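You operate a simulated robot arm through the tools that you are given. There is no shell and no other tool.

The job below is to be done with a simulated robot arm. You get a single attempt, and the scene is never put back.

JOB
Test the cup on the grey meter and give it the plant food that FEED shows.
Fine: test first; as many pumps as the number, none in the other sample cups; in the shaker, tank switch at FOOD; swing the spout aside again. Set down upright: yellow sample cup. Where these are worked on the way, their far stop is far enough and under half their travel is too little: swing spout.

The check looks at the end state, three seconds after you hand in, the way a careful person would. Anything else that was tipped, shoved, dropped, spilled or broken makes it a failure.

ROBOT AND FRAMES
A 6-joint arm with a two-finger parallel gripper, fixed in place. Base frame: the origin is on the floor under the middle of its stand, x ahead of it, y to its left, z up; the work surface is at about z = 0.8. Units: m, rad, N and s.
It reaches about 1.066 m from its shoulder. Its first joint turns from -2.897 to 2.897 rad. Payload 3.91 kg.
The TCP is the grasp point between the finger pads, 0.03 m short of the fingertips. In the tool frame z runs along the fingers and y along their closing line. Largest opening 0.11 m; finger width 0.02, thickness 0.01; the body of the gripper, 0.048 by 0.112 m, starts 0.055 m behind the TCP.
Orientation is that of the tool frame in the base frame, as a unit quaternion [w, x, y, z]. With the fingers straight down and closing along the base's y, the tool's x points along the base's -x, its y along +y and its z along -z.

CONTROLS
- The arm moves only by the tool arm_command. Its argument "commands" is a list of rows, each an object of numbers (a shift or turn left out is 0, a gripper value left out holds the last): "rx", "ry", "rz": the turn, a rotation vector about the tool's x, y, z in rad; "x", "y", "z": the shift along the tool's x, y, z in m; "fingers": the finger opening in m, from 0 to 0.11. In form: [{"rx": .., "ry": .., "rz": .., "x": .., "y": .., "z": .., "fingers": ..}, ...]. A call has 1 to 20 rows; each row shifts and turns the commanded pose from where the row before left it, along the tool's axes as they then stand. A row lasts 0.2 s, in which the tool goes at most 0.05 m and 0.15 rad; a call with a longer step from one row to the next is refused whole, and so is a gripper value outside its range. A pose out of reach is approached as far as the arm can. The call stops where the force on the tool passes 50 N (or 10 N more than at its start, if that is more) or the arm is blocked; 0.2 s more then pass. The fingers move at their own pace (about 0.153 m/s each) and stop on an object; they squeeze with about 24 N. The grip force told is the motor's: it shows also when the fingers shut on nothing. Time passes only in rows, and 0.2 s behind the last, so rows that do not move let the fingers close. It gives the time, the measured TCP pose, the force on the tool (base axes), the opening and the grip force at its end, in the units of the frame above (readings bear some noise), with the torque about the TCP (base axes, N m) and any sound that the robot's microphone picked up, and new pictures: "pictures" is both (left out), scene, wrist or none.
- Cameras (640 x 400 px; columns grow to the right, rows downward): "scene" is fixed at [0.4023, 0.6507, 1.5522]; the picture's right is [-0.90, -0.43, 0.00], its down [-0.41, 0.87, -0.29] and it looks along [0.12, -0.26, -0.96] (base axes); focal length 261 px, centre (320, 200). "wrist" rides on the gripper at [0.072, 0.017, -0.103] in the tool frame; the picture's right is [-0.23, 0.97, 0.00], its down [-0.76, -0.18, -0.62] and it looks along [-0.61, -0.14, 0.78] (tool axes); focal length 222 px, centre (320, 200). There is no depth. A picture from a camera that has moved, and an enlarged one, comes with that camera's place and axes in the base frame and with its lens.
- close_up(camera, box): a new picture of the part [left, top, right, bottom] of that camera's present view, enlarged. It takes no simulated time.
- finish_job(): hands the job in; it is judged then, once.

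Places have to be worked out from the pictures, the camera data and where the tool is seen. Open the gripper and draw the arm clear of the work before you hand the job in, unless the task says otherwise.

The tools are called after "Request:" by a JSON object that holds its "fn" and its "kwargs". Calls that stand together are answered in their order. arm_command: Moves the arm, as the interface text tells. Its arguments: {"type":"object","properties":{"commands":{"type":"array","items":{"type":"object","properties":{"rx":{"type":"number"},"ry":{"type":"number"},"rz":{"type":"number"},"x":{"type":"number"},"y":{"type":"number"},"z":{"type":"number"},"fingers":{"type":"number"}}}},"pictures":{"type":"string","enum":["both","scene","wrist","none"]}},"required":["commands"]} The other tools are called the same way: close_up (camera, box) takes an enlarged picture of a part of a camera's view; finish_job () hands the job in.

At the start:

```text
clock: 0.0
eef_pos: [0.4768, 0.3499, 1.0922]
tcp_rot: [0.0, 0.0, 1.0, 0.001]
wrist_force: [0.4, 0.6, 0.0]
ft_torque: [0.01, -0.03, 0.03]
grip_width: 0.1102
finger_force: 0.0
```

scene: 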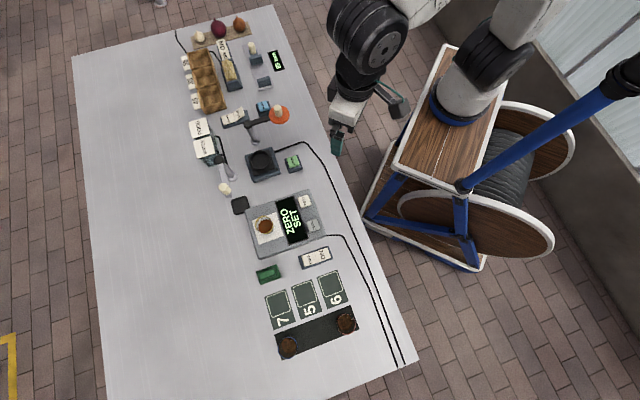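
wrist: 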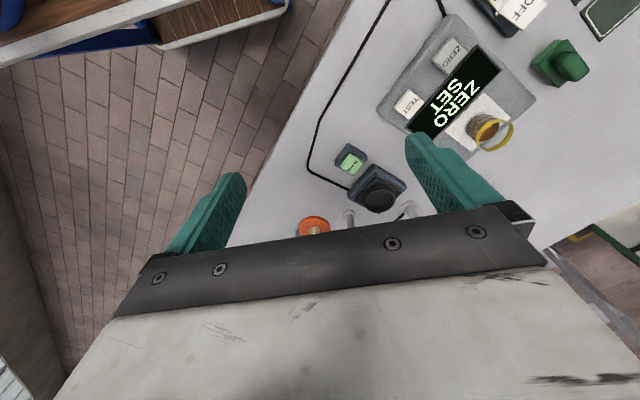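

I begin by looking closer at the table from the scene camera to identify the items.

Request:
{"fn": "close_up", "kwargs": {"camera": "scene", "box": [160, 10, 320, 110]}}

Request:
{"fn": "close_up", "kwargs": {"camera": "scene", "box": [180, 90, 340, 190]}}

Request:
{"fn": "close_up", "kwargs": {"camera": "scene", "box": [210, 170, 370, 270]}}

Request:
{"fn": "close_up", "kwargs": {"camera": "scene", "box": [220, 240, 380, 370]}}

```text
4.00 times, centred on (240, 60) of scene
camera zoom: at [0.4023, 0.6507, 1.5522], right [-0.9, -0.43, 0.0], down [-0.41, 0.87, -0.29], along [0.12, -0.26, -0.96], focal length 1044 px, centre (640, 760)
```

zoom: 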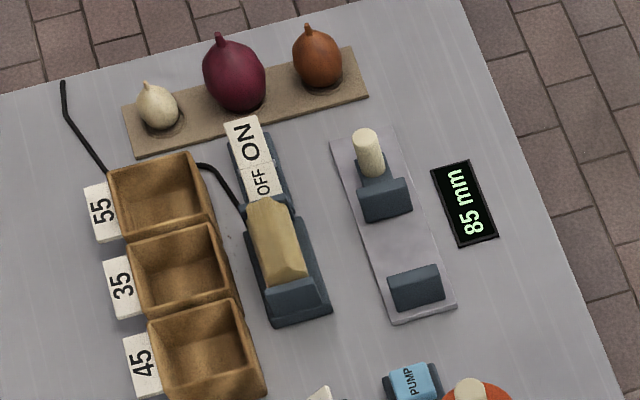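

```text
4.00 times, centred on (260, 140) of scene
camera zoom: at [0.4023, 0.6507, 1.5522], right [-0.9, -0.43, 0.0], down [-0.41, 0.87, -0.29], along [0.12, -0.26, -0.96], focal length 1044 px, centre (560, 440)
```

zoom: 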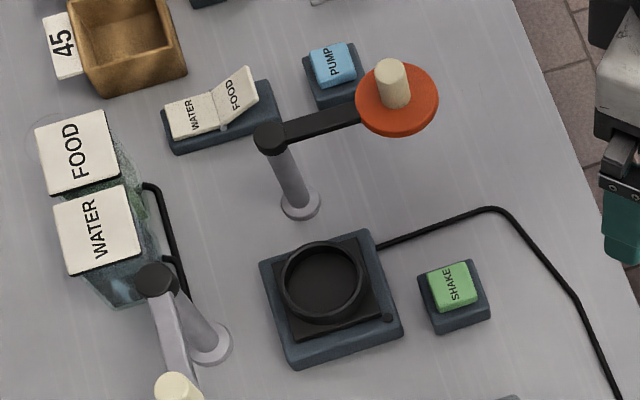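

```text
4.00 times, centred on (290, 220) of scene
camera zoom: at [0.4023, 0.6507, 1.5522], right [-0.9, -0.43, 0.0], down [-0.41, 0.87, -0.29], along [0.12, -0.26, -0.96], focal length 1044 px, centre (440, 120)
```

zoom: 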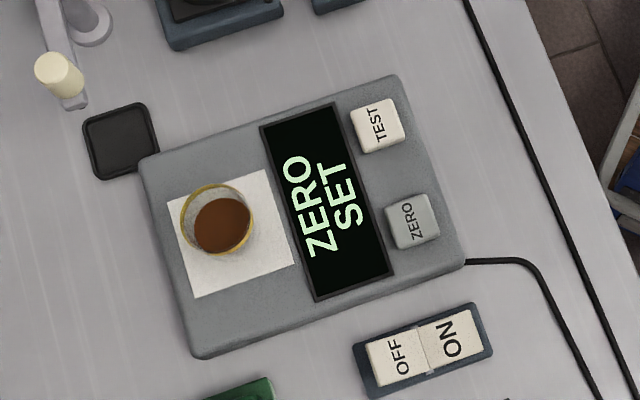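

```text
3.08 times, centred on (300, 305) of scene
camera zoom: at [0.4023, 0.6507, 1.5522], right [-0.9, -0.43, 0.0], down [-0.41, 0.87, -0.29], along [0.12, -0.26, -0.96], focal length 803 px, centre (382, -123)
```

zoom: 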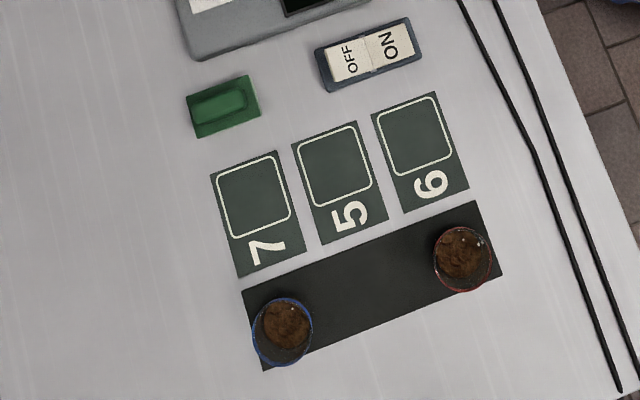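

The yellow cup stands on the grey meter near (0.596, 0.594), with TEST near (0.533, 0.480). The spout post is near (0.777, 0.495) and the shaker ring near (0.707, 0.425). The FOOD half of the rocker looks raised, so it seems to be set to WATER. I close the fingers and move over TEST for a better look.

Request:
{"fn": "arm_command", "kwargs": {"commands": [{"x": -0.005, "y": 0.032, "z": 0.02, "fingers": 0.0}, {"x": -0.005, "y": 0.032, "z": 0.02, "fingers": 0.0}, {"x": -0.005, "y": 0.032, "z": 0.02, "fingers": 0.0}, {"x": -0.005, "y": 0.032, "z": 0.02, "fingers": 0.0}, {"fingers": 0.0}], "pictures": "both"}}

```text
clock: 1.2
eef_pos: [0.4989, 0.4774, 1.0101]
tcp_rot: [0.0, 0.0, 1.0, 0.001]
wrist_force: [1.3, -0.7, 0.5]
ft_torque: [-0.01, -0.01, 0.02]
grip_width: 0.0
finger_force: 24.2
camera wrist: at [0.4267, 0.4962, 1.1135], right [0.23, 0.97, 0.0], down [0.76, -0.18, 0.62], along [0.61, -0.14, -0.78], focal length 222 px, centre (320, 200)
```

scene: 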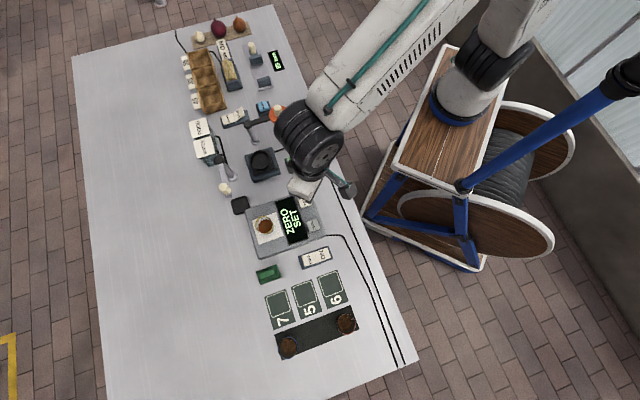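
wrist: 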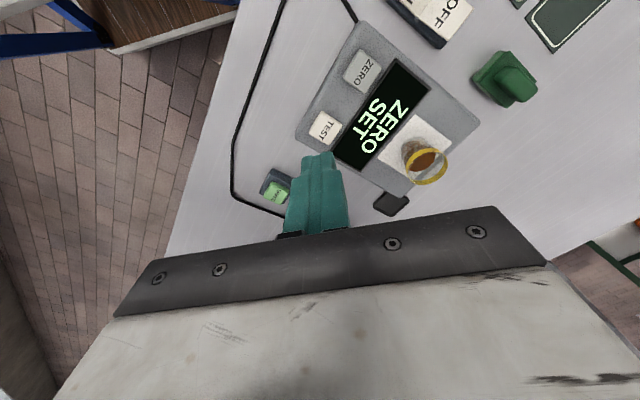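

TEST projects to about (0.532, 0.479) from both cameras. I take a closer look at the cup, the TEST button and the other parts from here.

Request:
{"fn": "close_up", "kwargs": {"camera": "wrist", "box": [300, 40, 500, 220]}}

Request:
{"fn": "close_up", "kwargs": {"camera": "scene", "box": [190, 90, 310, 200]}}

```text
2.22 times, centred on (400, 130) of wrist
camera zoom: at [0.4267, 0.4962, 1.1135], right [0.23, 0.97, 0.0], down [0.76, -0.18, 0.62], along [0.61, -0.14, -0.78], focal length 494 px, centre (142, 356)
```

zoom: 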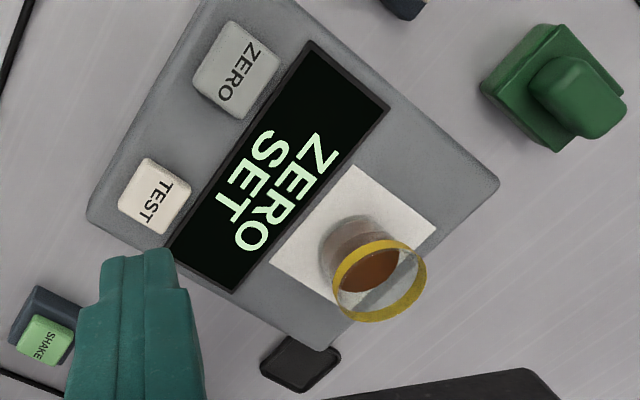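

```text
3.64 times, centred on (250, 145) of scene
camera zoom: at [0.4023, 0.6507, 1.5522], right [-0.9, -0.43, 0.0], down [-0.41, 0.87, -0.29], along [0.12, -0.26, -0.96], focal length 949 px, centre (574, 400)
```

zoom: 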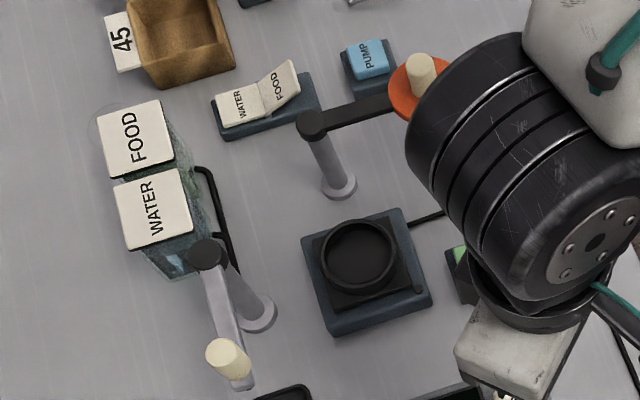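

TEST is at about (0.532, 0.479). I shift over it and come down to a little above the button top (expected near z 0.835).

Request:
{"fn": "arm_command", "kwargs": {"commands": [{"x": -0.033, "y": 0.002, "fingers": 0.0}, {"z": 0.04}, {"z": 0.04}, {"z": 0.04}, {}], "pictures": "both"}}

```text
clock: 2.4
eef_pos: [0.5285, 0.4815, 0.8919]
tcp_rot: [0.0, 0.001, 1.0, 0.001]
wrist_force: [-0.2, 0.6, -0.2]
ft_torque: [0.02, -0.01, -0.04]
grip_width: 0.0
finger_force: 24.2
camera wrist: at [0.4576, 0.4995, 0.9943], right [0.23, 0.97, 0.0], down [0.76, -0.18, 0.62], along [0.61, -0.14, -0.78], focal length 222 px, centre (320, 200)
```

scene: 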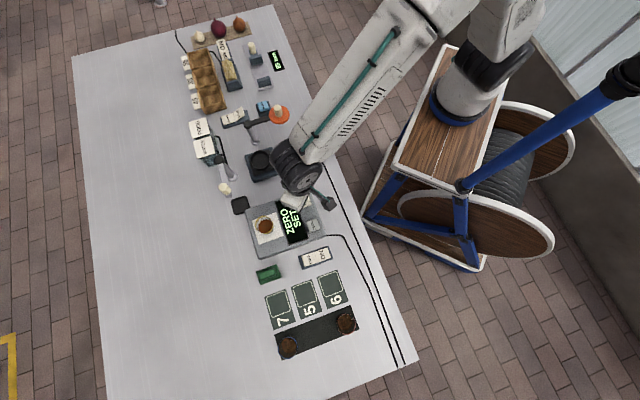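
wrist: 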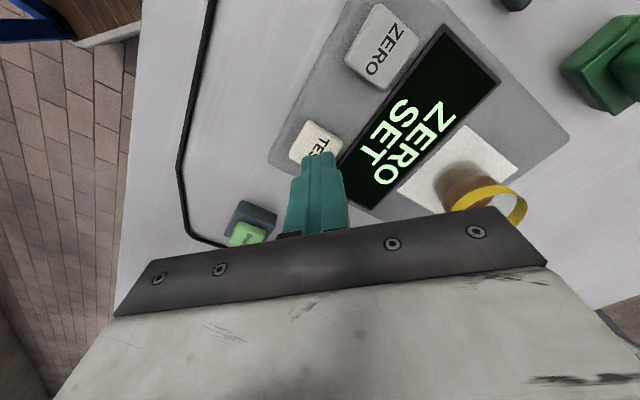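

The fingertips are right above TEST (tips at z≈0.862). I press down in small steps, watching the force and listening for a sound.

Request:
{"fn": "arm_command", "kwargs": {"commands": [{"z": 0.01}, {"z": 0.008}, {"z": 0.004}, {"z": 0.003}, {"z": 0.003}], "pictures": "both"}}

```text
clock: 3.6
eef_pos: [0.5293, 0.481, 0.8664]
tcp_rot: [0.0, 0.0, 1.0, 0.001]
wrist_force: [0.8, -1.3, 8.3]
ft_torque: [-0.02, -0.03, -0.01]
grip_width: 0.0002
finger_force: 23.9
heard: click
camera wrist: at [0.4573, 0.4986, 0.9675], right [0.23, 0.97, 0.0], down [0.76, -0.18, 0.62], along [0.61, -0.14, -0.78], focal length 222 px, centre (320, 200)
```

scene: 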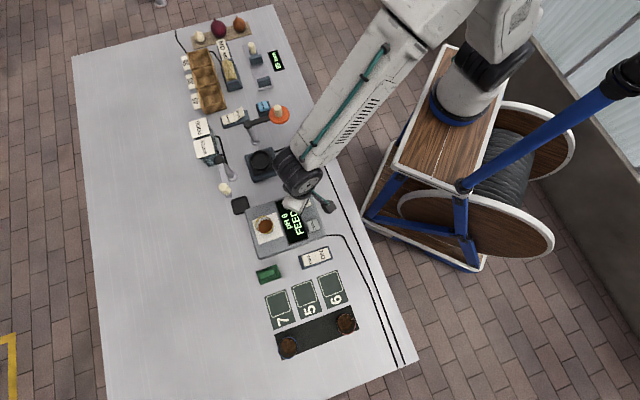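
wrist: 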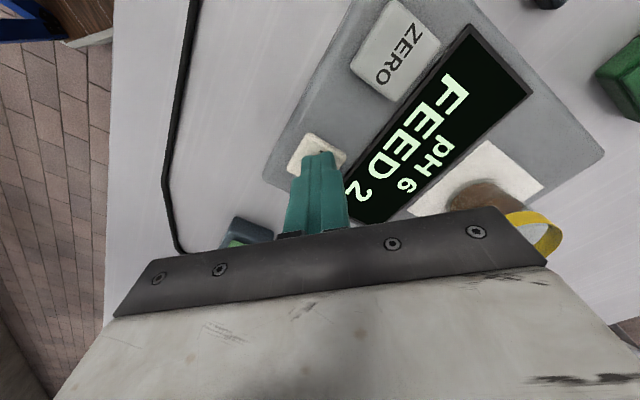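

A click came and the display changed to "pH 6, FEED 2". I lift off and check the display again.

Request:
{"fn": "arm_command", "kwargs": {"commands": [{"z": -0.01}, {"z": -0.04}, {"z": -0.05}, {"z": -0.05}, {}], "pictures": "wrist"}}

Request:
{"fn": "close_up", "kwargs": {"camera": "scene", "box": [240, 180, 340, 260]}}

Request:
{"fn": "close_up", "kwargs": {"camera": "wrist", "box": [300, 40, 500, 220]}}

```text
clock: 4.8
eef_pos: [0.5284, 0.4806, 1.0149]
tcp_rot: [-0.001, 0.0, 1.0, 0.0]
wrist_force: [-0.3, -0.7, 0.0]
ft_torque: [0.04, 0.0, 0.03]
grip_width: 0.0
finger_force: 23.7
camera wrist: at [0.4566, 0.4979, 1.1171], right [0.23, 0.97, 0.0], down [0.76, -0.18, 0.62], along [0.61, -0.14, -0.78], focal length 222 px, centre (320, 200)
```

wrist: 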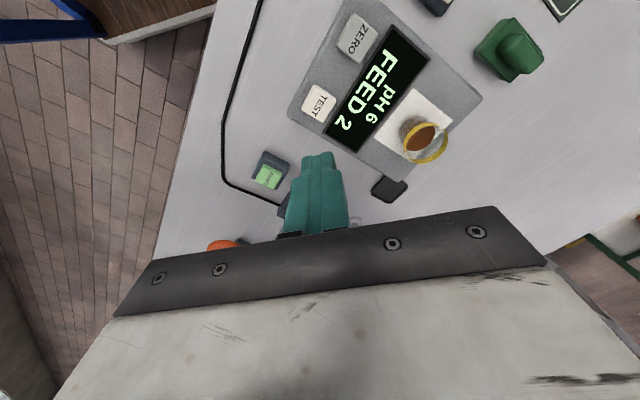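

```text
5.00 times, centred on (290, 220) of scene
camera zoom: at [0.4023, 0.6507, 1.5522], right [-0.9, -0.43, 0.0], down [-0.41, 0.87, -0.29], along [0.12, -0.26, -0.96], focal length 1304 px, centre (470, 100)
```

zoom: 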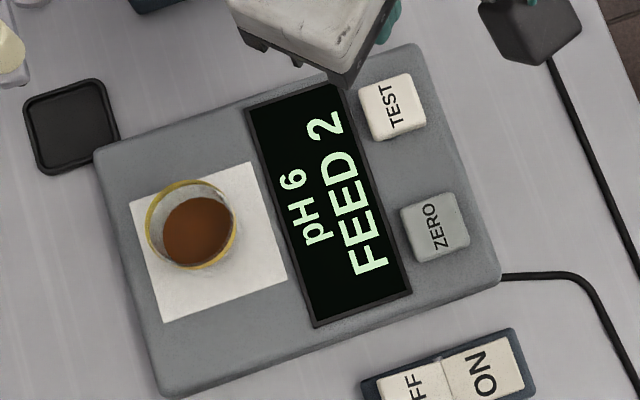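

```text
2.22 times, centred on (400, 130) of wrist
camera zoom: at [0.4566, 0.4979, 1.1171], right [0.23, 0.97, 0.0], down [0.76, -0.18, 0.62], along [0.61, -0.14, -0.78], focal length 494 px, centre (142, 356)
```

zoom: 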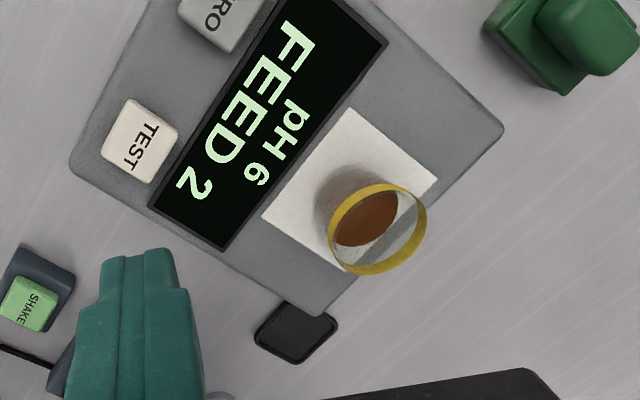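

The reading is clear: FEED 2, so two pumps. Before grasping the cup I move high over the shaker to look at the ring, spout, rocker and pump with the wrist camera.

Request:
{"fn": "arm_command", "kwargs": {"commands": [{"z": -0.03}, {"x": -0.04, "y": -0.01, "z": -0.005}, {"x": -0.04, "y": -0.01, "z": -0.005}, {"x": -0.04, "y": -0.01, "z": -0.005}, {"x": -0.04, "y": -0.01, "z": -0.005}, {"x": -0.03, "y": -0.01}, {}], "pictures": "both"}}

Request:
{"fn": "close_up", "kwargs": {"camera": "wrist", "box": [160, 0, 480, 200]}}

```text
clock: 6.4
eef_pos: [0.7181, 0.4304, 1.0664]
tcp_rot: [0.0, 0.0, 1.0, 0.0]
wrist_force: [-0.2, 0.1, 0.7]
ft_torque: [-0.01, 0.0, 0.0]
grip_width: 0.0002
finger_force: 24.1
camera wrist: at [0.6467, 0.4484, 1.1682], right [0.23, 0.97, 0.0], down [0.76, -0.18, 0.62], along [0.61, -0.14, -0.78], focal length 222 px, centre (320, 200)
```

scene: 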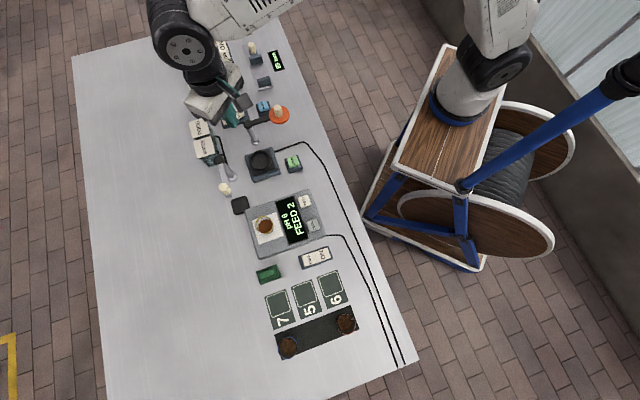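
wrist: 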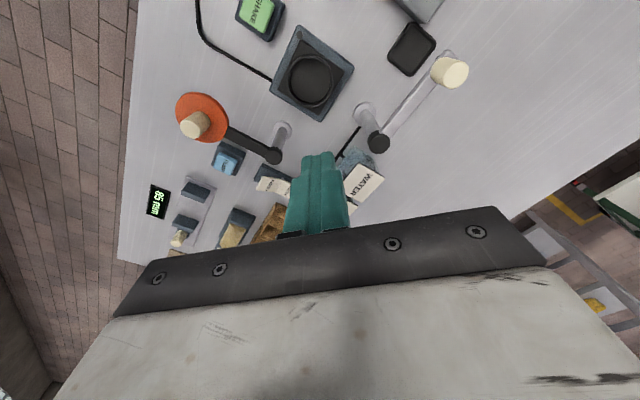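

```text
2.00 times, centred on (320, 100) of wrist
camera zoom: at [0.6467, 0.4484, 1.1682], right [0.23, 0.97, 0.0], down [0.76, -0.18, 0.62], along [0.61, -0.14, -0.78], focal length 444 px, centre (320, 400)
```

zoom: 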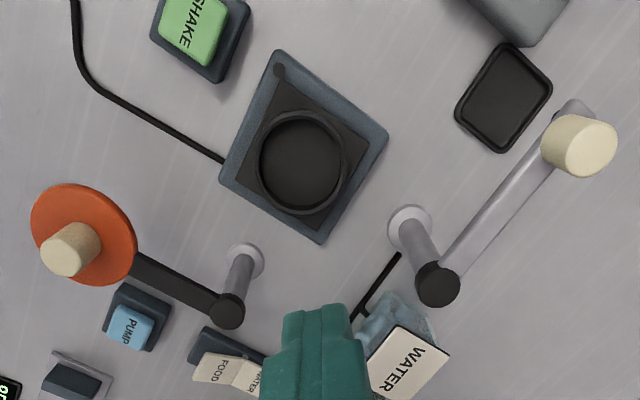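

The view shows the shaker ring (centre near (0.707, 0.4225)), the lid arm with the orange disc, the spout arm with its cream knob, PUMP and the FOOD/WATER rocker. I zoom in on the ring and the spout to judge heights.

Request:
{"fn": "close_up", "kwargs": {"camera": "wrist", "box": [260, 20, 370, 130]}}

Request:
{"fn": "close_up", "kwargs": {"camera": "wrist", "box": [340, 30, 490, 170]}}

Request:
{"fn": "close_up", "kwargs": {"camera": "wrist", "box": [190, 110, 310, 220]}}

Request:
{"fn": "close_up", "kwargs": {"camera": "scene", "box": [205, 140, 305, 220]}}

```text
3.64 times, centred on (315, 75) of wrist
camera zoom: at [0.6467, 0.4484, 1.1682], right [0.23, 0.97, 0.0], down [0.76, -0.18, 0.62], along [0.61, -0.14, -0.78], focal length 808 px, centre (338, 654)
```

zoom: 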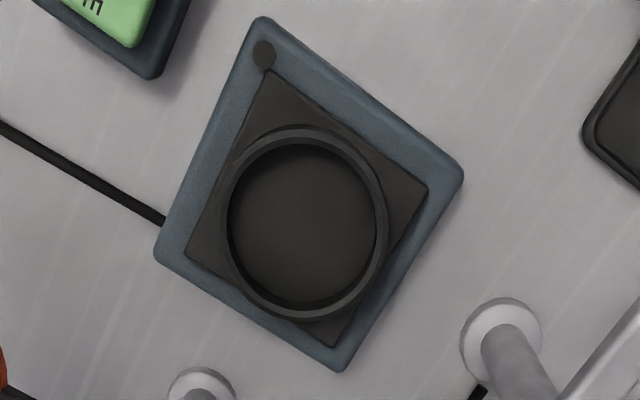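

```text
2.86 times, centred on (415, 100) of wrist
camera zoom: at [0.6467, 0.4484, 1.1682], right [0.23, 0.97, 0.0], down [0.76, -0.18, 0.62], along [0.61, -0.14, -0.78], focal length 635 px, centre (49, 486)
```

zoom: 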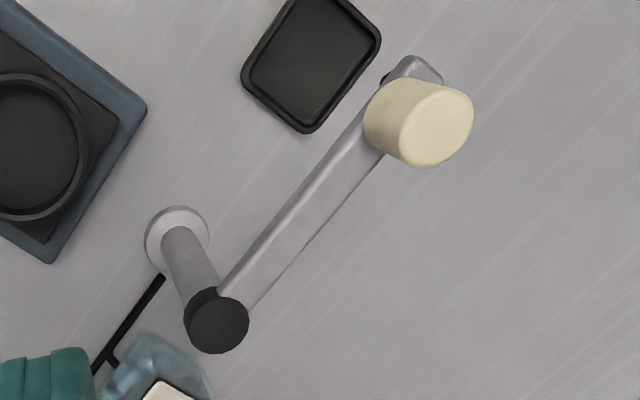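

```text
3.64 times, centred on (250, 165) of wrist
camera zoom: at [0.6467, 0.4484, 1.1682], right [0.23, 0.97, 0.0], down [0.76, -0.18, 0.62], along [0.61, -0.14, -0.78], focal length 808 px, centre (574, 327)
```

zoom: 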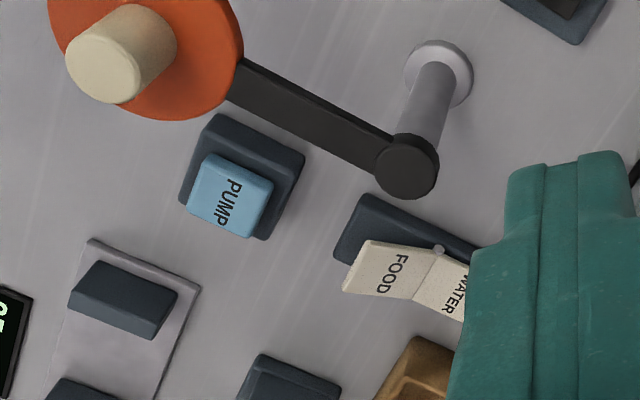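

```text
5.00 times, centred on (255, 180) of scene
camera zoom: at [0.4023, 0.6507, 1.5522], right [-0.9, -0.43, 0.0], down [-0.41, 0.87, -0.29], along [0.12, -0.26, -0.96], focal length 1304 px, centre (645, 300)
```

zoom: 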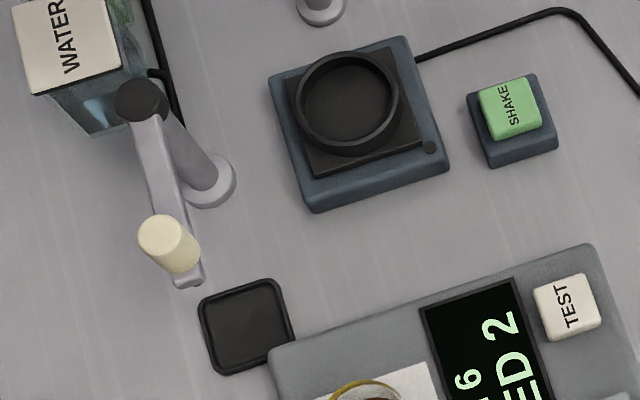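

Estimates: spout pivot about (0.778, 0.492), spout knob about (0.711, 0.560) with its top at z≈0.942, PUMP about (0.794, 0.250), and the FOOD half about (0.846, 0.309). Next I open the fingers and move above the yellow cup at about (0.5955, 0.594).

Request:
{"fn": "arm_command", "kwargs": {"commands": [{"x": 0.0245, "y": 0.0327, "z": 0.0, "fingers": 0.085}, {"x": 0.0245, "y": 0.0327, "z": 0.01}, {"x": 0.0245, "y": 0.0327, "z": 0.02}, {"x": 0.0245, "y": 0.0327, "z": 0.02}, {"x": 0.0245, "y": 0.0327, "z": 0.02}, {"z": 0.03}, {}], "pictures": "both"}}

Request:
{"fn": "close_up", "kwargs": {"camera": "wrist", "box": [220, 60, 460, 240]}}

Request:
{"fn": "close_up", "kwargs": {"camera": "scene", "box": [230, 180, 320, 260]}}

```text
clock: 8.0
eef_pos: [0.5978, 0.592, 0.9643]
tcp_rot: [0.0, 0.0, 1.0, 0.0]
wrist_force: [0.1, 0.1, 0.0]
ft_torque: [0.0, 0.01, -0.02]
grip_width: 0.0851
finger_force: 0.0
camera wrist: at [0.5259, 0.6101, 1.0668], right [0.23, 0.97, 0.0], down [0.76, -0.18, 0.62], along [0.61, -0.14, -0.78], focal length 222 px, centre (320, 200)
```

scene: 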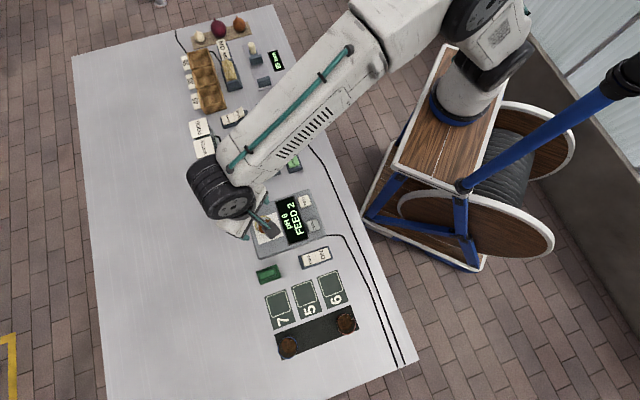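
wrist: 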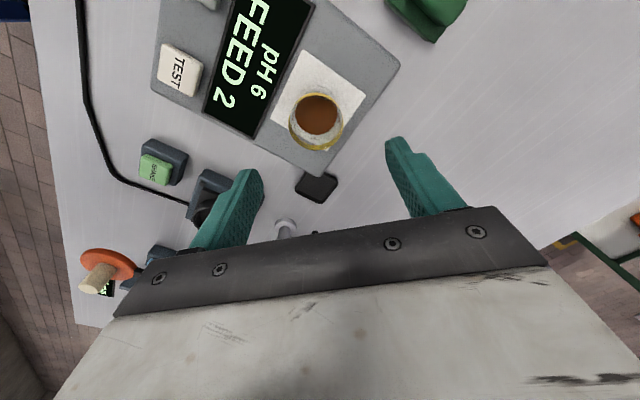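

```text
2.22 times, centred on (340, 150) of wrist
camera zoom: at [0.5259, 0.6101, 1.0668], right [0.23, 0.97, 0.0], down [0.76, -0.18, 0.62], along [0.61, -0.14, -0.78], focal length 494 px, centre (276, 311)
```

zoom: 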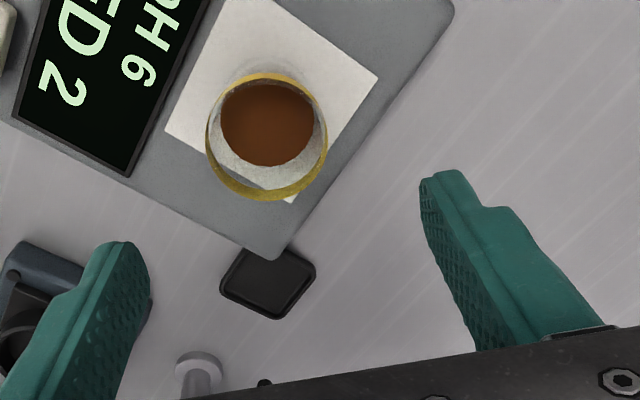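

```text
5.00 times, centred on (275, 220) of scene
camera zoom: at [0.4023, 0.6507, 1.5522], right [-0.9, -0.43, 0.0], down [-0.41, 0.87, -0.29], along [0.12, -0.26, -0.96], focal length 1304 px, centre (545, 100)
```

zoom: 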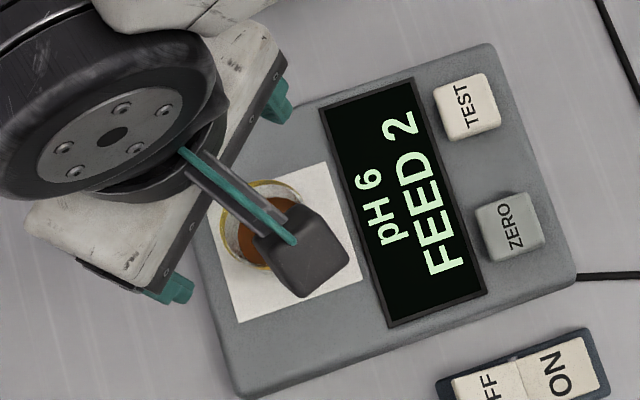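

The cup sits between the open fingers; I place its centre at about (0.595, 0.591). I descend so the tips reach about 2 cm below the rim, keeping the lower part free for the shaker ring.

Request:
{"fn": "arm_command", "kwargs": {"commands": [{"x": 0.002, "y": -0.002, "z": 0.028}, {"z": 0.03}, {"z": 0.03}, {}], "pictures": "both"}}

Request:
{"fn": "close_up", "kwargs": {"camera": "wrist", "box": [220, 60, 460, 240]}}

Request:
{"fn": "close_up", "kwargs": {"camera": "scene", "box": [230, 180, 320, 260]}}

```text
clock: 9.0
eef_pos: [0.5963, 0.5909, 0.8759]
tcp_rot: [0.0, 0.0, 1.0, 0.0]
wrist_force: [0.3, 0.2, -0.3]
ft_torque: [0.01, 0.02, 0.01]
grip_width: 0.0849
finger_force: 0.1
camera wrist: at [0.5234, 0.609, 0.9787], right [0.23, 0.97, 0.0], down [0.76, -0.18, 0.62], along [0.61, -0.14, -0.78], focal length 222 px, centre (320, 200)
```

scene: 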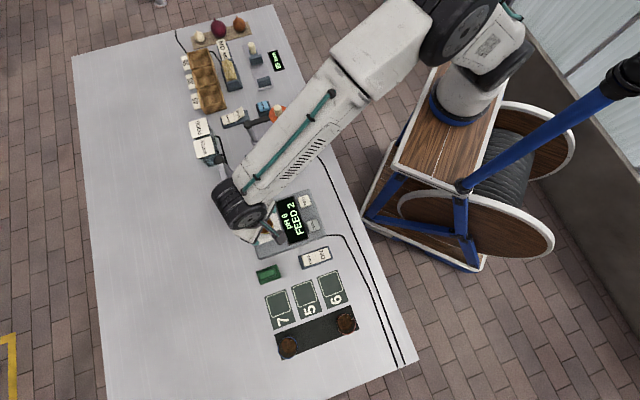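
wrist: 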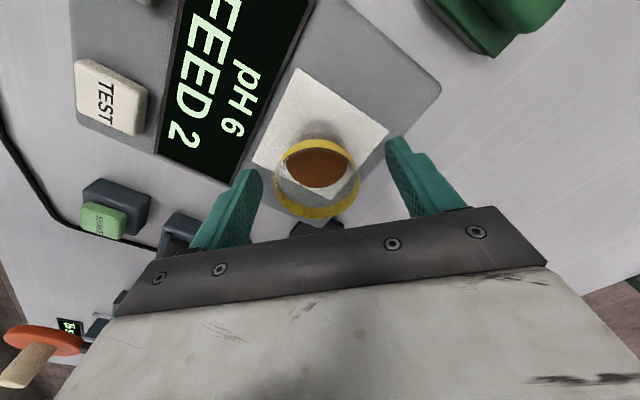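

```text
2.22 times, centred on (340, 150) of wrist
camera zoom: at [0.5234, 0.609, 0.9787], right [0.23, 0.97, 0.0], down [0.76, -0.18, 0.62], along [0.61, -0.14, -0.78], focal length 494 px, centre (276, 311)
```

zoom: 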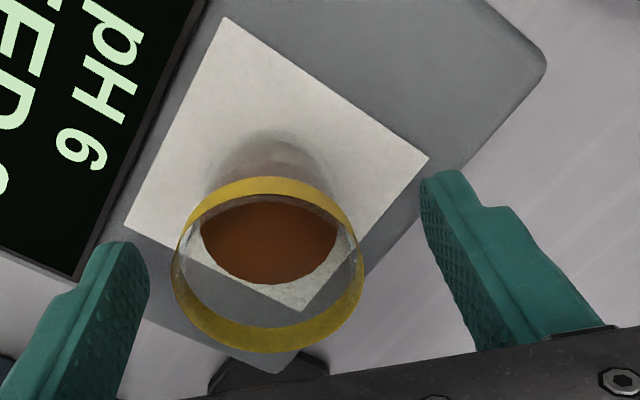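

```text
5.00 times, centred on (275, 220) of scene
camera zoom: at [0.4023, 0.6507, 1.5522], right [-0.9, -0.43, 0.0], down [-0.41, 0.87, -0.29], along [0.12, -0.26, -0.96], focal length 1304 px, centre (545, 100)
```

zoom: 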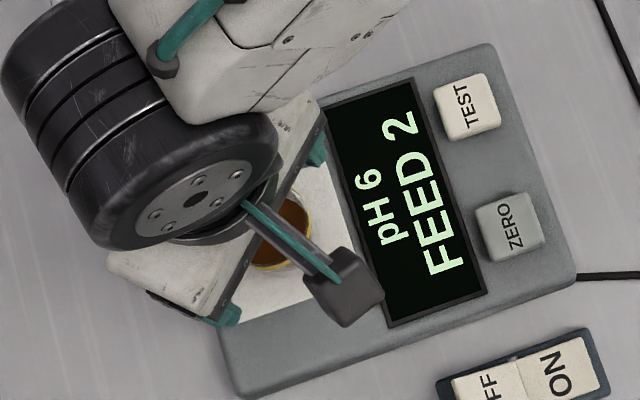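

The rim is around (0.594, 0.5905, z≈0.869), so the tips overlap it by about 2.3 cm. I close on the cup.

Request:
{"fn": "arm_command", "kwargs": {"commands": [{"x": 0.002}, {"fingers": 0.03}, {"fingers": 0.03}, {"fingers": 0.03}], "pictures": "both"}}

Request:
{"fn": "close_up", "kwargs": {"camera": "wrist", "box": [220, 60, 460, 240]}}

```text
clock: 10.0
eef_pos: [0.5931, 0.5912, 0.8762]
tcp_rot: [0.0, 0.0, 1.0, 0.001]
wrist_force: [-0.3, -0.1, 0.2]
ft_torque: [-0.01, 0.01, 0.0]
grip_width: 0.0436
finger_force: 23.9
camera wrist: at [0.5213, 0.6092, 0.979], right [0.23, 0.97, 0.0], down [0.76, -0.18, 0.62], along [0.61, -0.14, -0.78], focal length 222 px, centre (320, 200)
```

scene: 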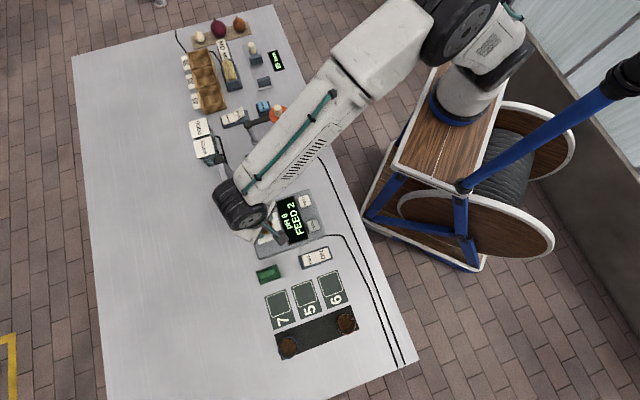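
wrist: 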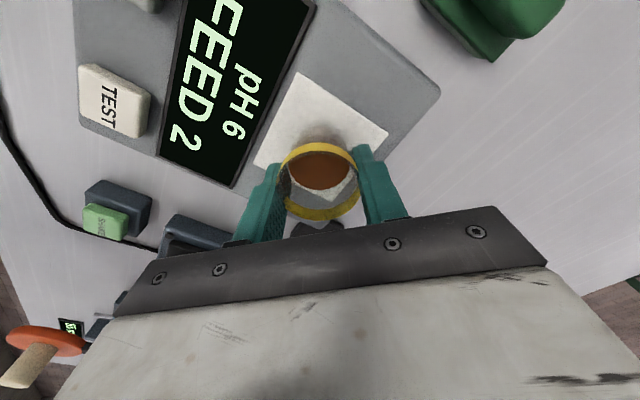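

```text
2.22 times, centred on (340, 150) of wrist
camera zoom: at [0.5213, 0.6092, 0.979], right [0.23, 0.97, 0.0], down [0.76, -0.18, 0.62], along [0.61, -0.14, -0.78], focal length 494 px, centre (276, 311)
```

zoom: 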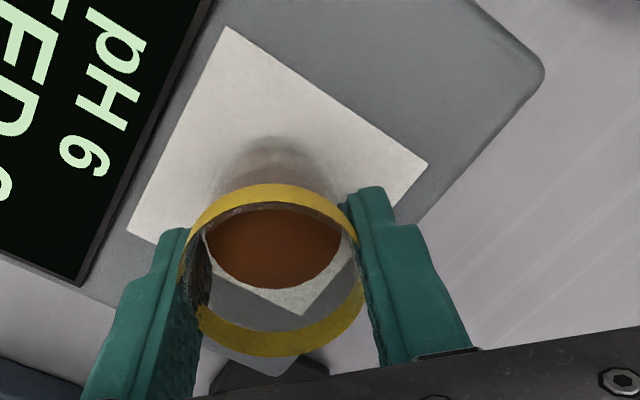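

The fingers stopped at 0.0436 m on the cup with 24 N. I lift gently and check that it hangs upright.

Request:
{"fn": "arm_command", "kwargs": {"commands": [{"z": -0.01}, {"z": -0.015}, {"z": -0.02}, {"z": -0.025}, {"z": -0.03}, {}], "pictures": "both"}}

Request:
{"fn": "close_up", "kwargs": {"camera": "wrist", "box": [220, 60, 460, 240]}}

Request:
{"fn": "close_up", "kwargs": {"camera": "scene", "box": [220, 160, 340, 260]}}

```text
clock: 11.4
eef_pos: [0.5933, 0.5932, 0.9764]
tcp_rot: [0.0, 0.001, 1.0, 0.0]
wrist_force: [-0.4, 0.5, -1.0]
ft_torque: [0.01, -0.02, 0.01]
grip_width: 0.0436
finger_force: 24.3
camera wrist: at [0.5202, 0.61, 1.0789], right [0.23, 0.97, 0.0], down [0.76, -0.18, 0.62], along [0.61, -0.14, -0.78], focal length 222 px, centre (320, 200)
```

scene: 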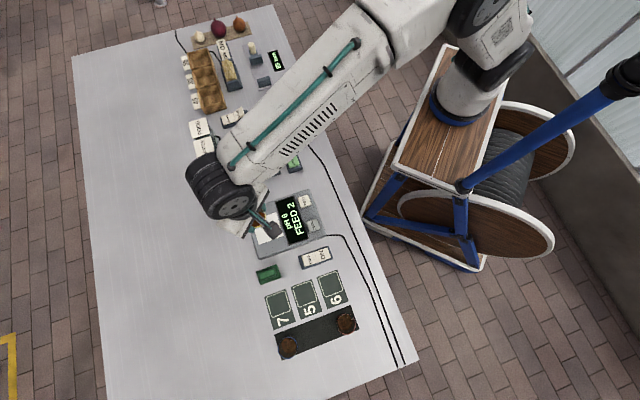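
wrist: 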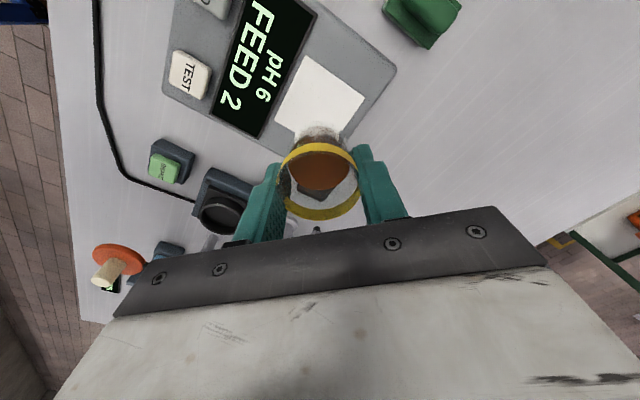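

```text
2.22 times, centred on (340, 150) of wrist
camera zoom: at [0.5202, 0.61, 1.0789], right [0.23, 0.97, 0.0], down [0.76, -0.18, 0.62], along [0.61, -0.14, -0.78], focal length 494 px, centre (276, 311)
```

zoom: 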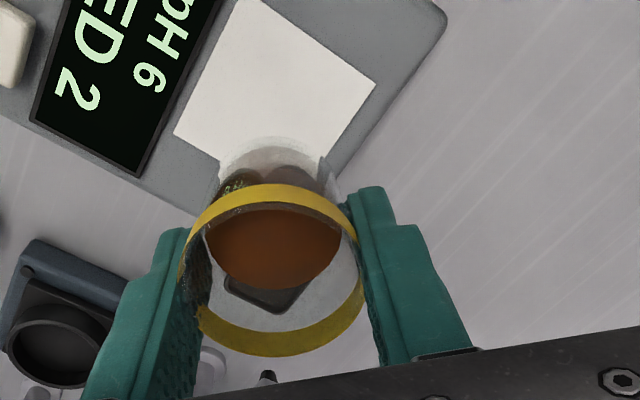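

```text
4.00 times, centred on (280, 210) of scene
camera zoom: at [0.4023, 0.6507, 1.5522], right [-0.9, -0.43, 0.0], down [-0.41, 0.87, -0.29], along [0.12, -0.26, -0.96], focal length 1044 px, centre (480, 160)
```

zoom: 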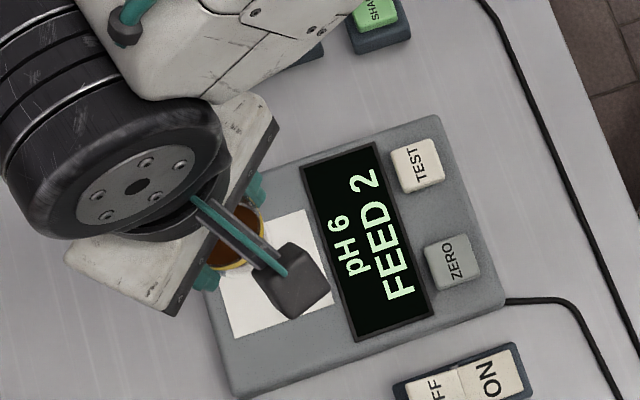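

The cup is held upright with its base around TCP − 0.054. I carry it smoothly to above the shaker ring at about (0.706, 0.422), staying clear of the spout knob.

Request:
{"fn": "arm_command", "kwargs": {"commands": [{"z": -0.015}, {"x": -0.01, "y": -0.015}, {"x": -0.0145, "y": -0.022}, {"x": -0.0145, "y": -0.022}, {"x": -0.0145, "y": -0.022}, {"x": -0.0145, "y": -0.022}, {"x": -0.0145, "y": -0.022}, {"x": -0.0145, "y": -0.022}, {"x": -0.0145, "y": -0.022}, {}], "pictures": "both"}}

Request:
{"fn": "close_up", "kwargs": {"camera": "wrist", "box": [220, 60, 460, 240]}}

Request:
{"fn": "close_up", "kwargs": {"camera": "scene", "box": [200, 110, 320, 210]}}

```text
clock: 13.6
eef_pos: [0.7028, 0.4244, 0.9921]
tcp_rot: [0.0, 0.0, 1.0, -0.001]
wrist_force: [-0.1, 0.5, -0.5]
ft_torque: [-0.01, -0.03, 0.01]
grip_width: 0.0433
finger_force: 24.2
camera wrist: at [0.6318, 0.4411, 1.0941], right [0.23, 0.97, 0.0], down [0.76, -0.18, 0.62], along [0.61, -0.14, -0.78], focal length 222 px, centre (320, 200)
```

scene: 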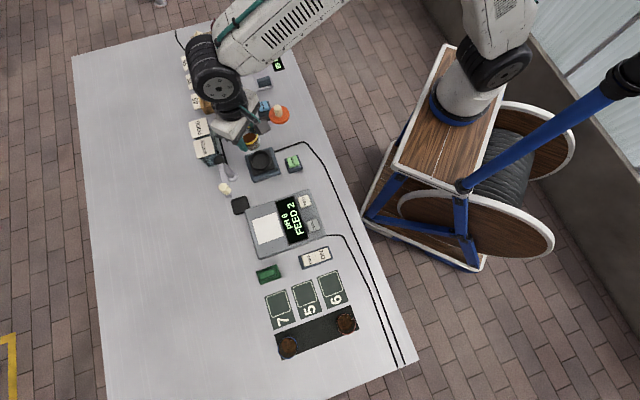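
wrist: 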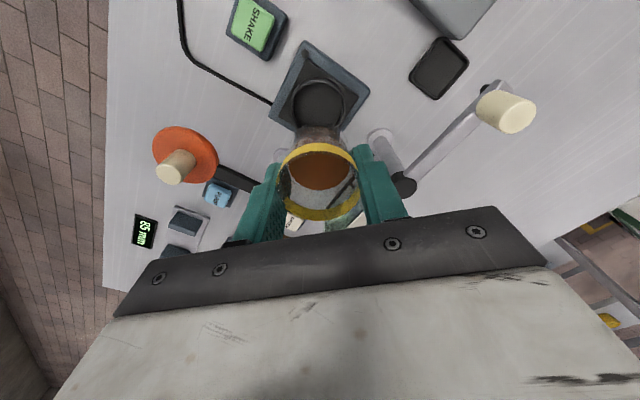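

```text
2.22 times, centred on (340, 150) of wrist
camera zoom: at [0.6318, 0.4411, 1.0941], right [0.23, 0.97, 0.0], down [0.76, -0.18, 0.62], along [0.61, -0.14, -0.78], focal length 494 px, centre (276, 311)
```

zoom: 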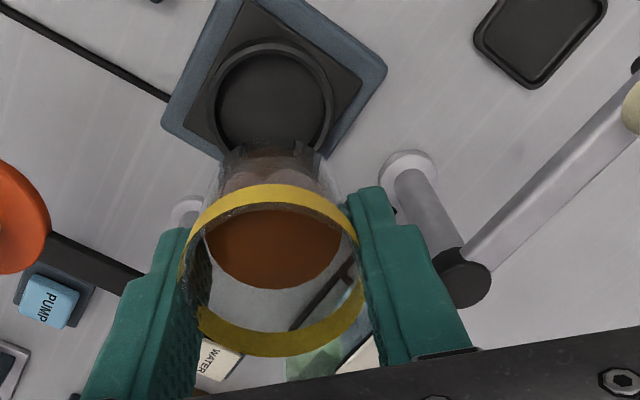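

```text
4.00 times, centred on (260, 160) of scene
camera zoom: at [0.4023, 0.6507, 1.5522], right [-0.9, -0.43, 0.0], down [-0.41, 0.87, -0.29], along [0.12, -0.26, -0.96], focal length 1044 px, centre (560, 360)
```

zoom: 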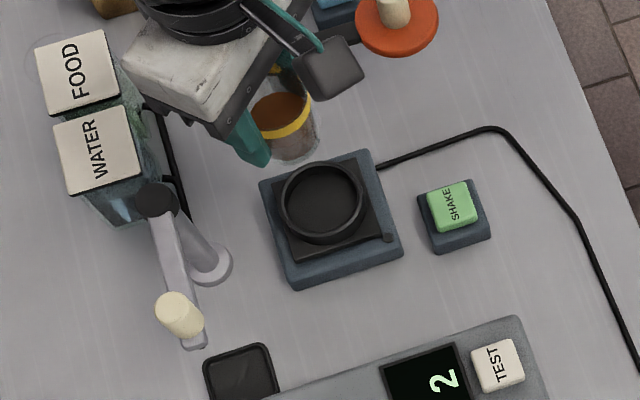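

The wrist view puts the ring centre at about (0.7045, 0.4215), which is right under the commanded position. I lower to just above the ring and check alignment.

Request:
{"fn": "arm_command", "kwargs": {"commands": [{"z": 0.025}, {"z": 0.025}, {"z": 0.025}, {"z": 0.01}, {}], "pictures": "both"}}

Request:
{"fn": "close_up", "kwargs": {"camera": "wrist", "box": [220, 60, 460, 240]}}

Request:
{"fn": "close_up", "kwargs": {"camera": "scene", "box": [210, 120, 310, 200]}}

```text
clock: 14.8
eef_pos: [0.7045, 0.4243, 0.906]
tcp_rot: [0.0, 0.0, 1.0, 0.001]
wrist_force: [-0.2, -0.3, -0.9]
ft_torque: [-0.02, -0.03, 0.02]
grip_width: 0.0436
finger_force: 24.5
camera wrist: at [0.6316, 0.4417, 1.0084], right [0.23, 0.97, 0.0], down [0.76, -0.18, 0.62], along [0.61, -0.14, -0.78], focal length 222 px, centre (320, 200)
```

scene: 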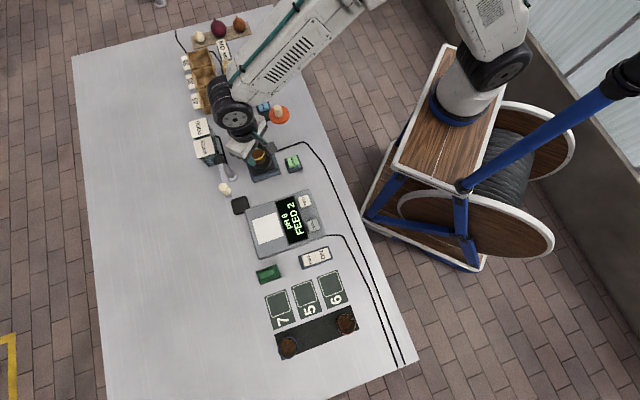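
wrist: 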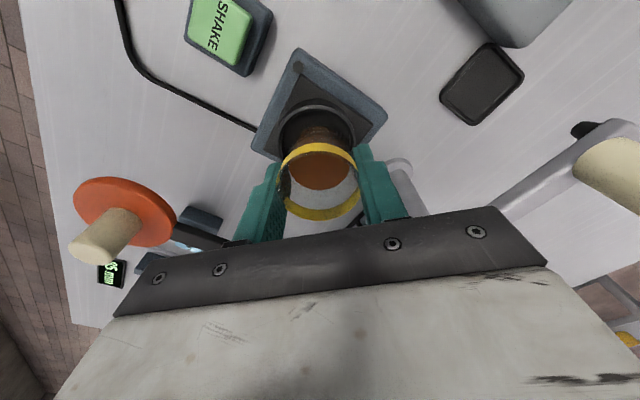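

```text
2.22 times, centred on (340, 150) of wrist
camera zoom: at [0.6316, 0.4417, 1.0084], right [0.23, 0.97, 0.0], down [0.76, -0.18, 0.62], along [0.61, -0.14, -0.78], focal length 494 px, centre (276, 311)
```

zoom: 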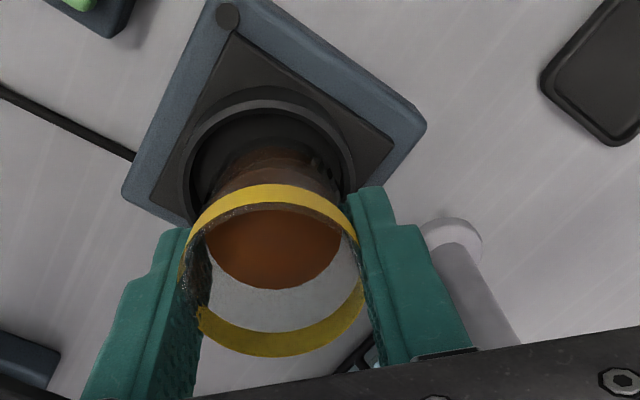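

```text
5.00 times, centred on (260, 160) of scene
camera zoom: at [0.4023, 0.6507, 1.5522], right [-0.9, -0.43, 0.0], down [-0.41, 0.87, -0.29], along [0.12, -0.26, -0.96], focal length 1304 px, centre (620, 400)
```

zoom: 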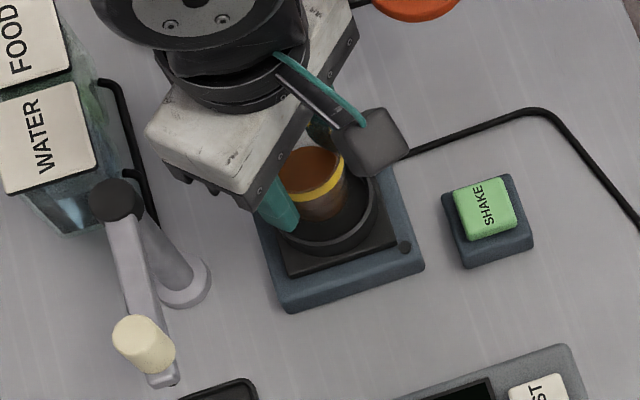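

The ring centre is about 2 mm in +x and 2–3 mm in −y from the cup axis, so I correct that and lower into the ring in small steps.

Request:
{"fn": "arm_command", "kwargs": {"commands": [{"x": -0.002, "y": -0.0025}, {"z": 0.006}, {"z": 0.006}, {"z": 0.005}, {}], "pictures": "wrist"}}

Request:
{"fn": "close_up", "kwargs": {"camera": "wrist", "box": [220, 60, 460, 240]}}

Request:
{"fn": "close_up", "kwargs": {"camera": "scene", "box": [210, 120, 310, 200]}}

```text
clock: 16.0
eef_pos: [0.7058, 0.4208, 0.8887]
tcp_rot: [0.0, 0.001, 1.0, 0.001]
wrist_force: [-0.8, 0.0, -0.9]
ft_torque: [-0.04, -0.02, 0.0]
grip_width: 0.0433
finger_force: 24.0
camera wrist: at [0.6342, 0.4387, 0.9913], right [0.23, 0.97, 0.0], down [0.76, -0.18, 0.62], along [0.61, -0.14, -0.78], focal length 222 px, centre (320, 200)
```

wrist: 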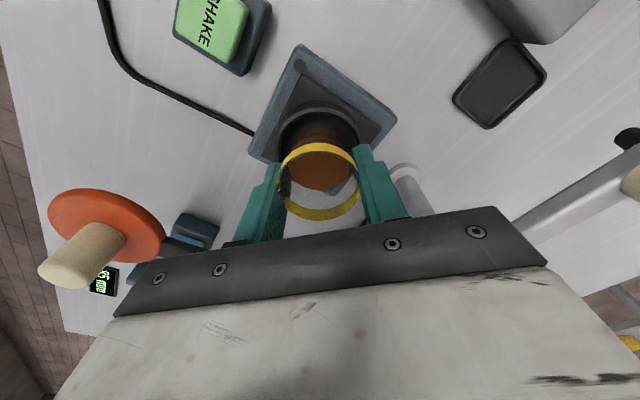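

```text
2.22 times, centred on (340, 150) of wrist
camera zoom: at [0.6342, 0.4387, 0.9913], right [0.23, 0.97, 0.0], down [0.76, -0.18, 0.62], along [0.61, -0.14, -0.78], focal length 494 px, centre (276, 311)
```

zoom: 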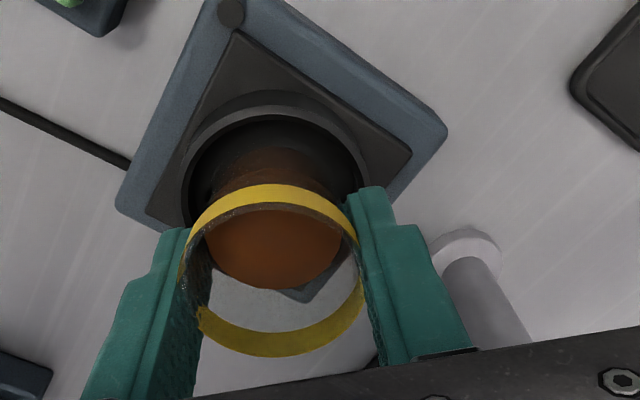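

```text
5.00 times, centred on (260, 160) of scene
camera zoom: at [0.4023, 0.6507, 1.5522], right [-0.9, -0.43, 0.0], down [-0.41, 0.87, -0.29], along [0.12, -0.26, -0.96], focal length 1304 px, centre (620, 400)
```

zoom: 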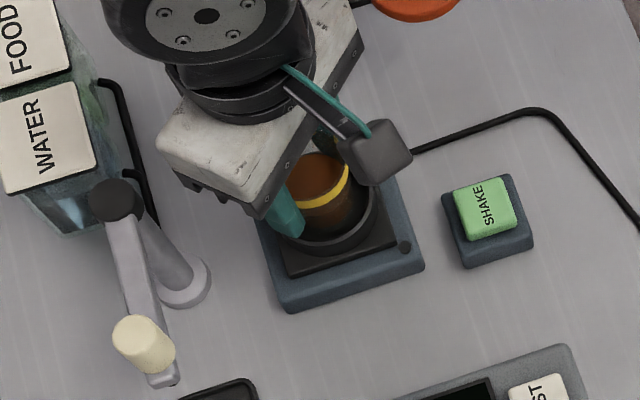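

The cup is centred in the ring in the picture. I continue lowering in small steps until it touches the floor of the holder.

Request:
{"fn": "arm_command", "kwargs": {"commands": [{"z": 0.004}, {"z": 0.003}, {"z": 0.003}, {}], "pictures": "wrist"}}

Request:
{"fn": "close_up", "kwargs": {"camera": "wrist", "box": [220, 60, 460, 240]}}

```text
clock: 17.0
eef_pos: [0.7075, 0.4211, 0.8812]
tcp_rot: [0.0, -0.001, 1.0, 0.001]
wrist_force: [-0.5, -0.2, 17.7]
ft_torque: [0.01, -0.03, -0.03]
grip_width: 0.0436
finger_force: 24.4
camera wrist: at [0.634, 0.4386, 0.9827], right [0.23, 0.97, 0.0], down [0.76, -0.18, 0.62], along [0.61, -0.14, -0.78], focal length 222 px, centre (320, 200)
```

wrist: 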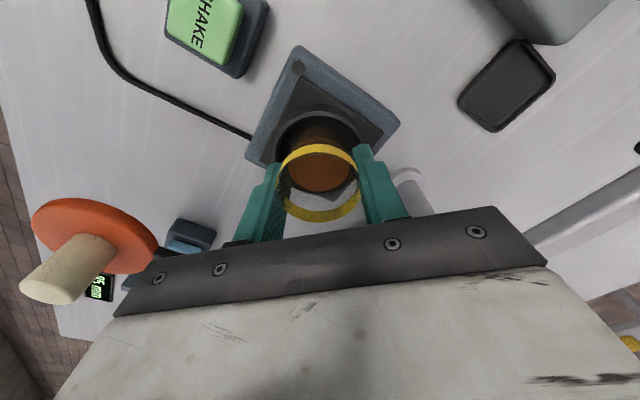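

```text
2.22 times, centred on (340, 150) of wrist
camera zoom: at [0.634, 0.4386, 0.9827], right [0.23, 0.97, 0.0], down [0.76, -0.18, 0.62], along [0.61, -0.14, -0.78], focal length 494 px, centre (276, 311)
```

zoom: 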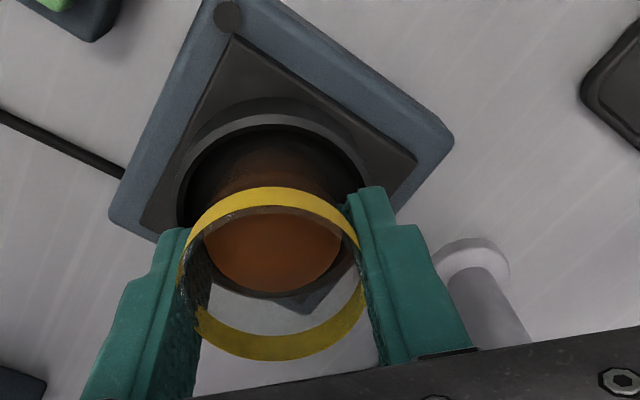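

Contact at TCP z≈0.881 with 17.7 N fits the cup standing on the holder floor. I relieve the push slightly, then open the fingers and rise straight up.

Request:
{"fn": "arm_command", "kwargs": {"commands": [{"z": -0.0025}, {"fingers": 0.05}, {"fingers": 0.06}, {"fingers": 0.075}, {}], "pictures": "wrist"}}

Request:
{"fn": "close_up", "kwargs": {"camera": "wrist", "box": [220, 60, 460, 240]}}

```text
clock: 18.2
eef_pos: [0.7042, 0.421, 0.8832]
tcp_rot: [-0.001, 0.0, 1.0, 0.0]
wrist_force: [-0.6, 0.4, -0.6]
ft_torque: [0.01, 0.0, -0.02]
grip_width: 0.0751
finger_force: 0.1
camera wrist: at [0.6338, 0.4388, 0.9842], right [0.23, 0.97, 0.0], down [0.76, -0.18, 0.62], along [0.61, -0.14, -0.78], focal length 222 px, centre (320, 200)
```

wrist: 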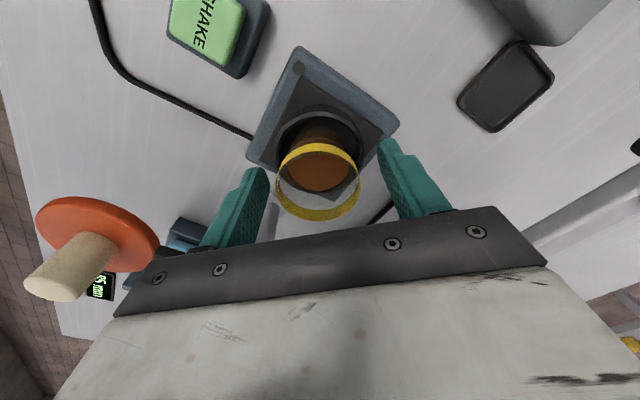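

```text
2.22 times, centred on (340, 150) of wrist
camera zoom: at [0.6338, 0.4388, 0.9842], right [0.23, 0.97, 0.0], down [0.76, -0.18, 0.62], along [0.61, -0.14, -0.78], focal length 494 px, centre (276, 311)
```

zoom: 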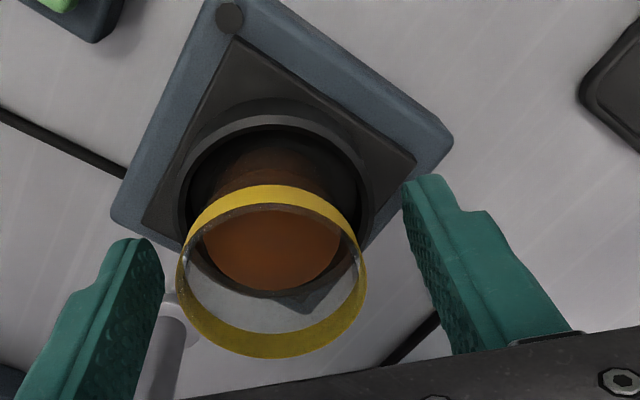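

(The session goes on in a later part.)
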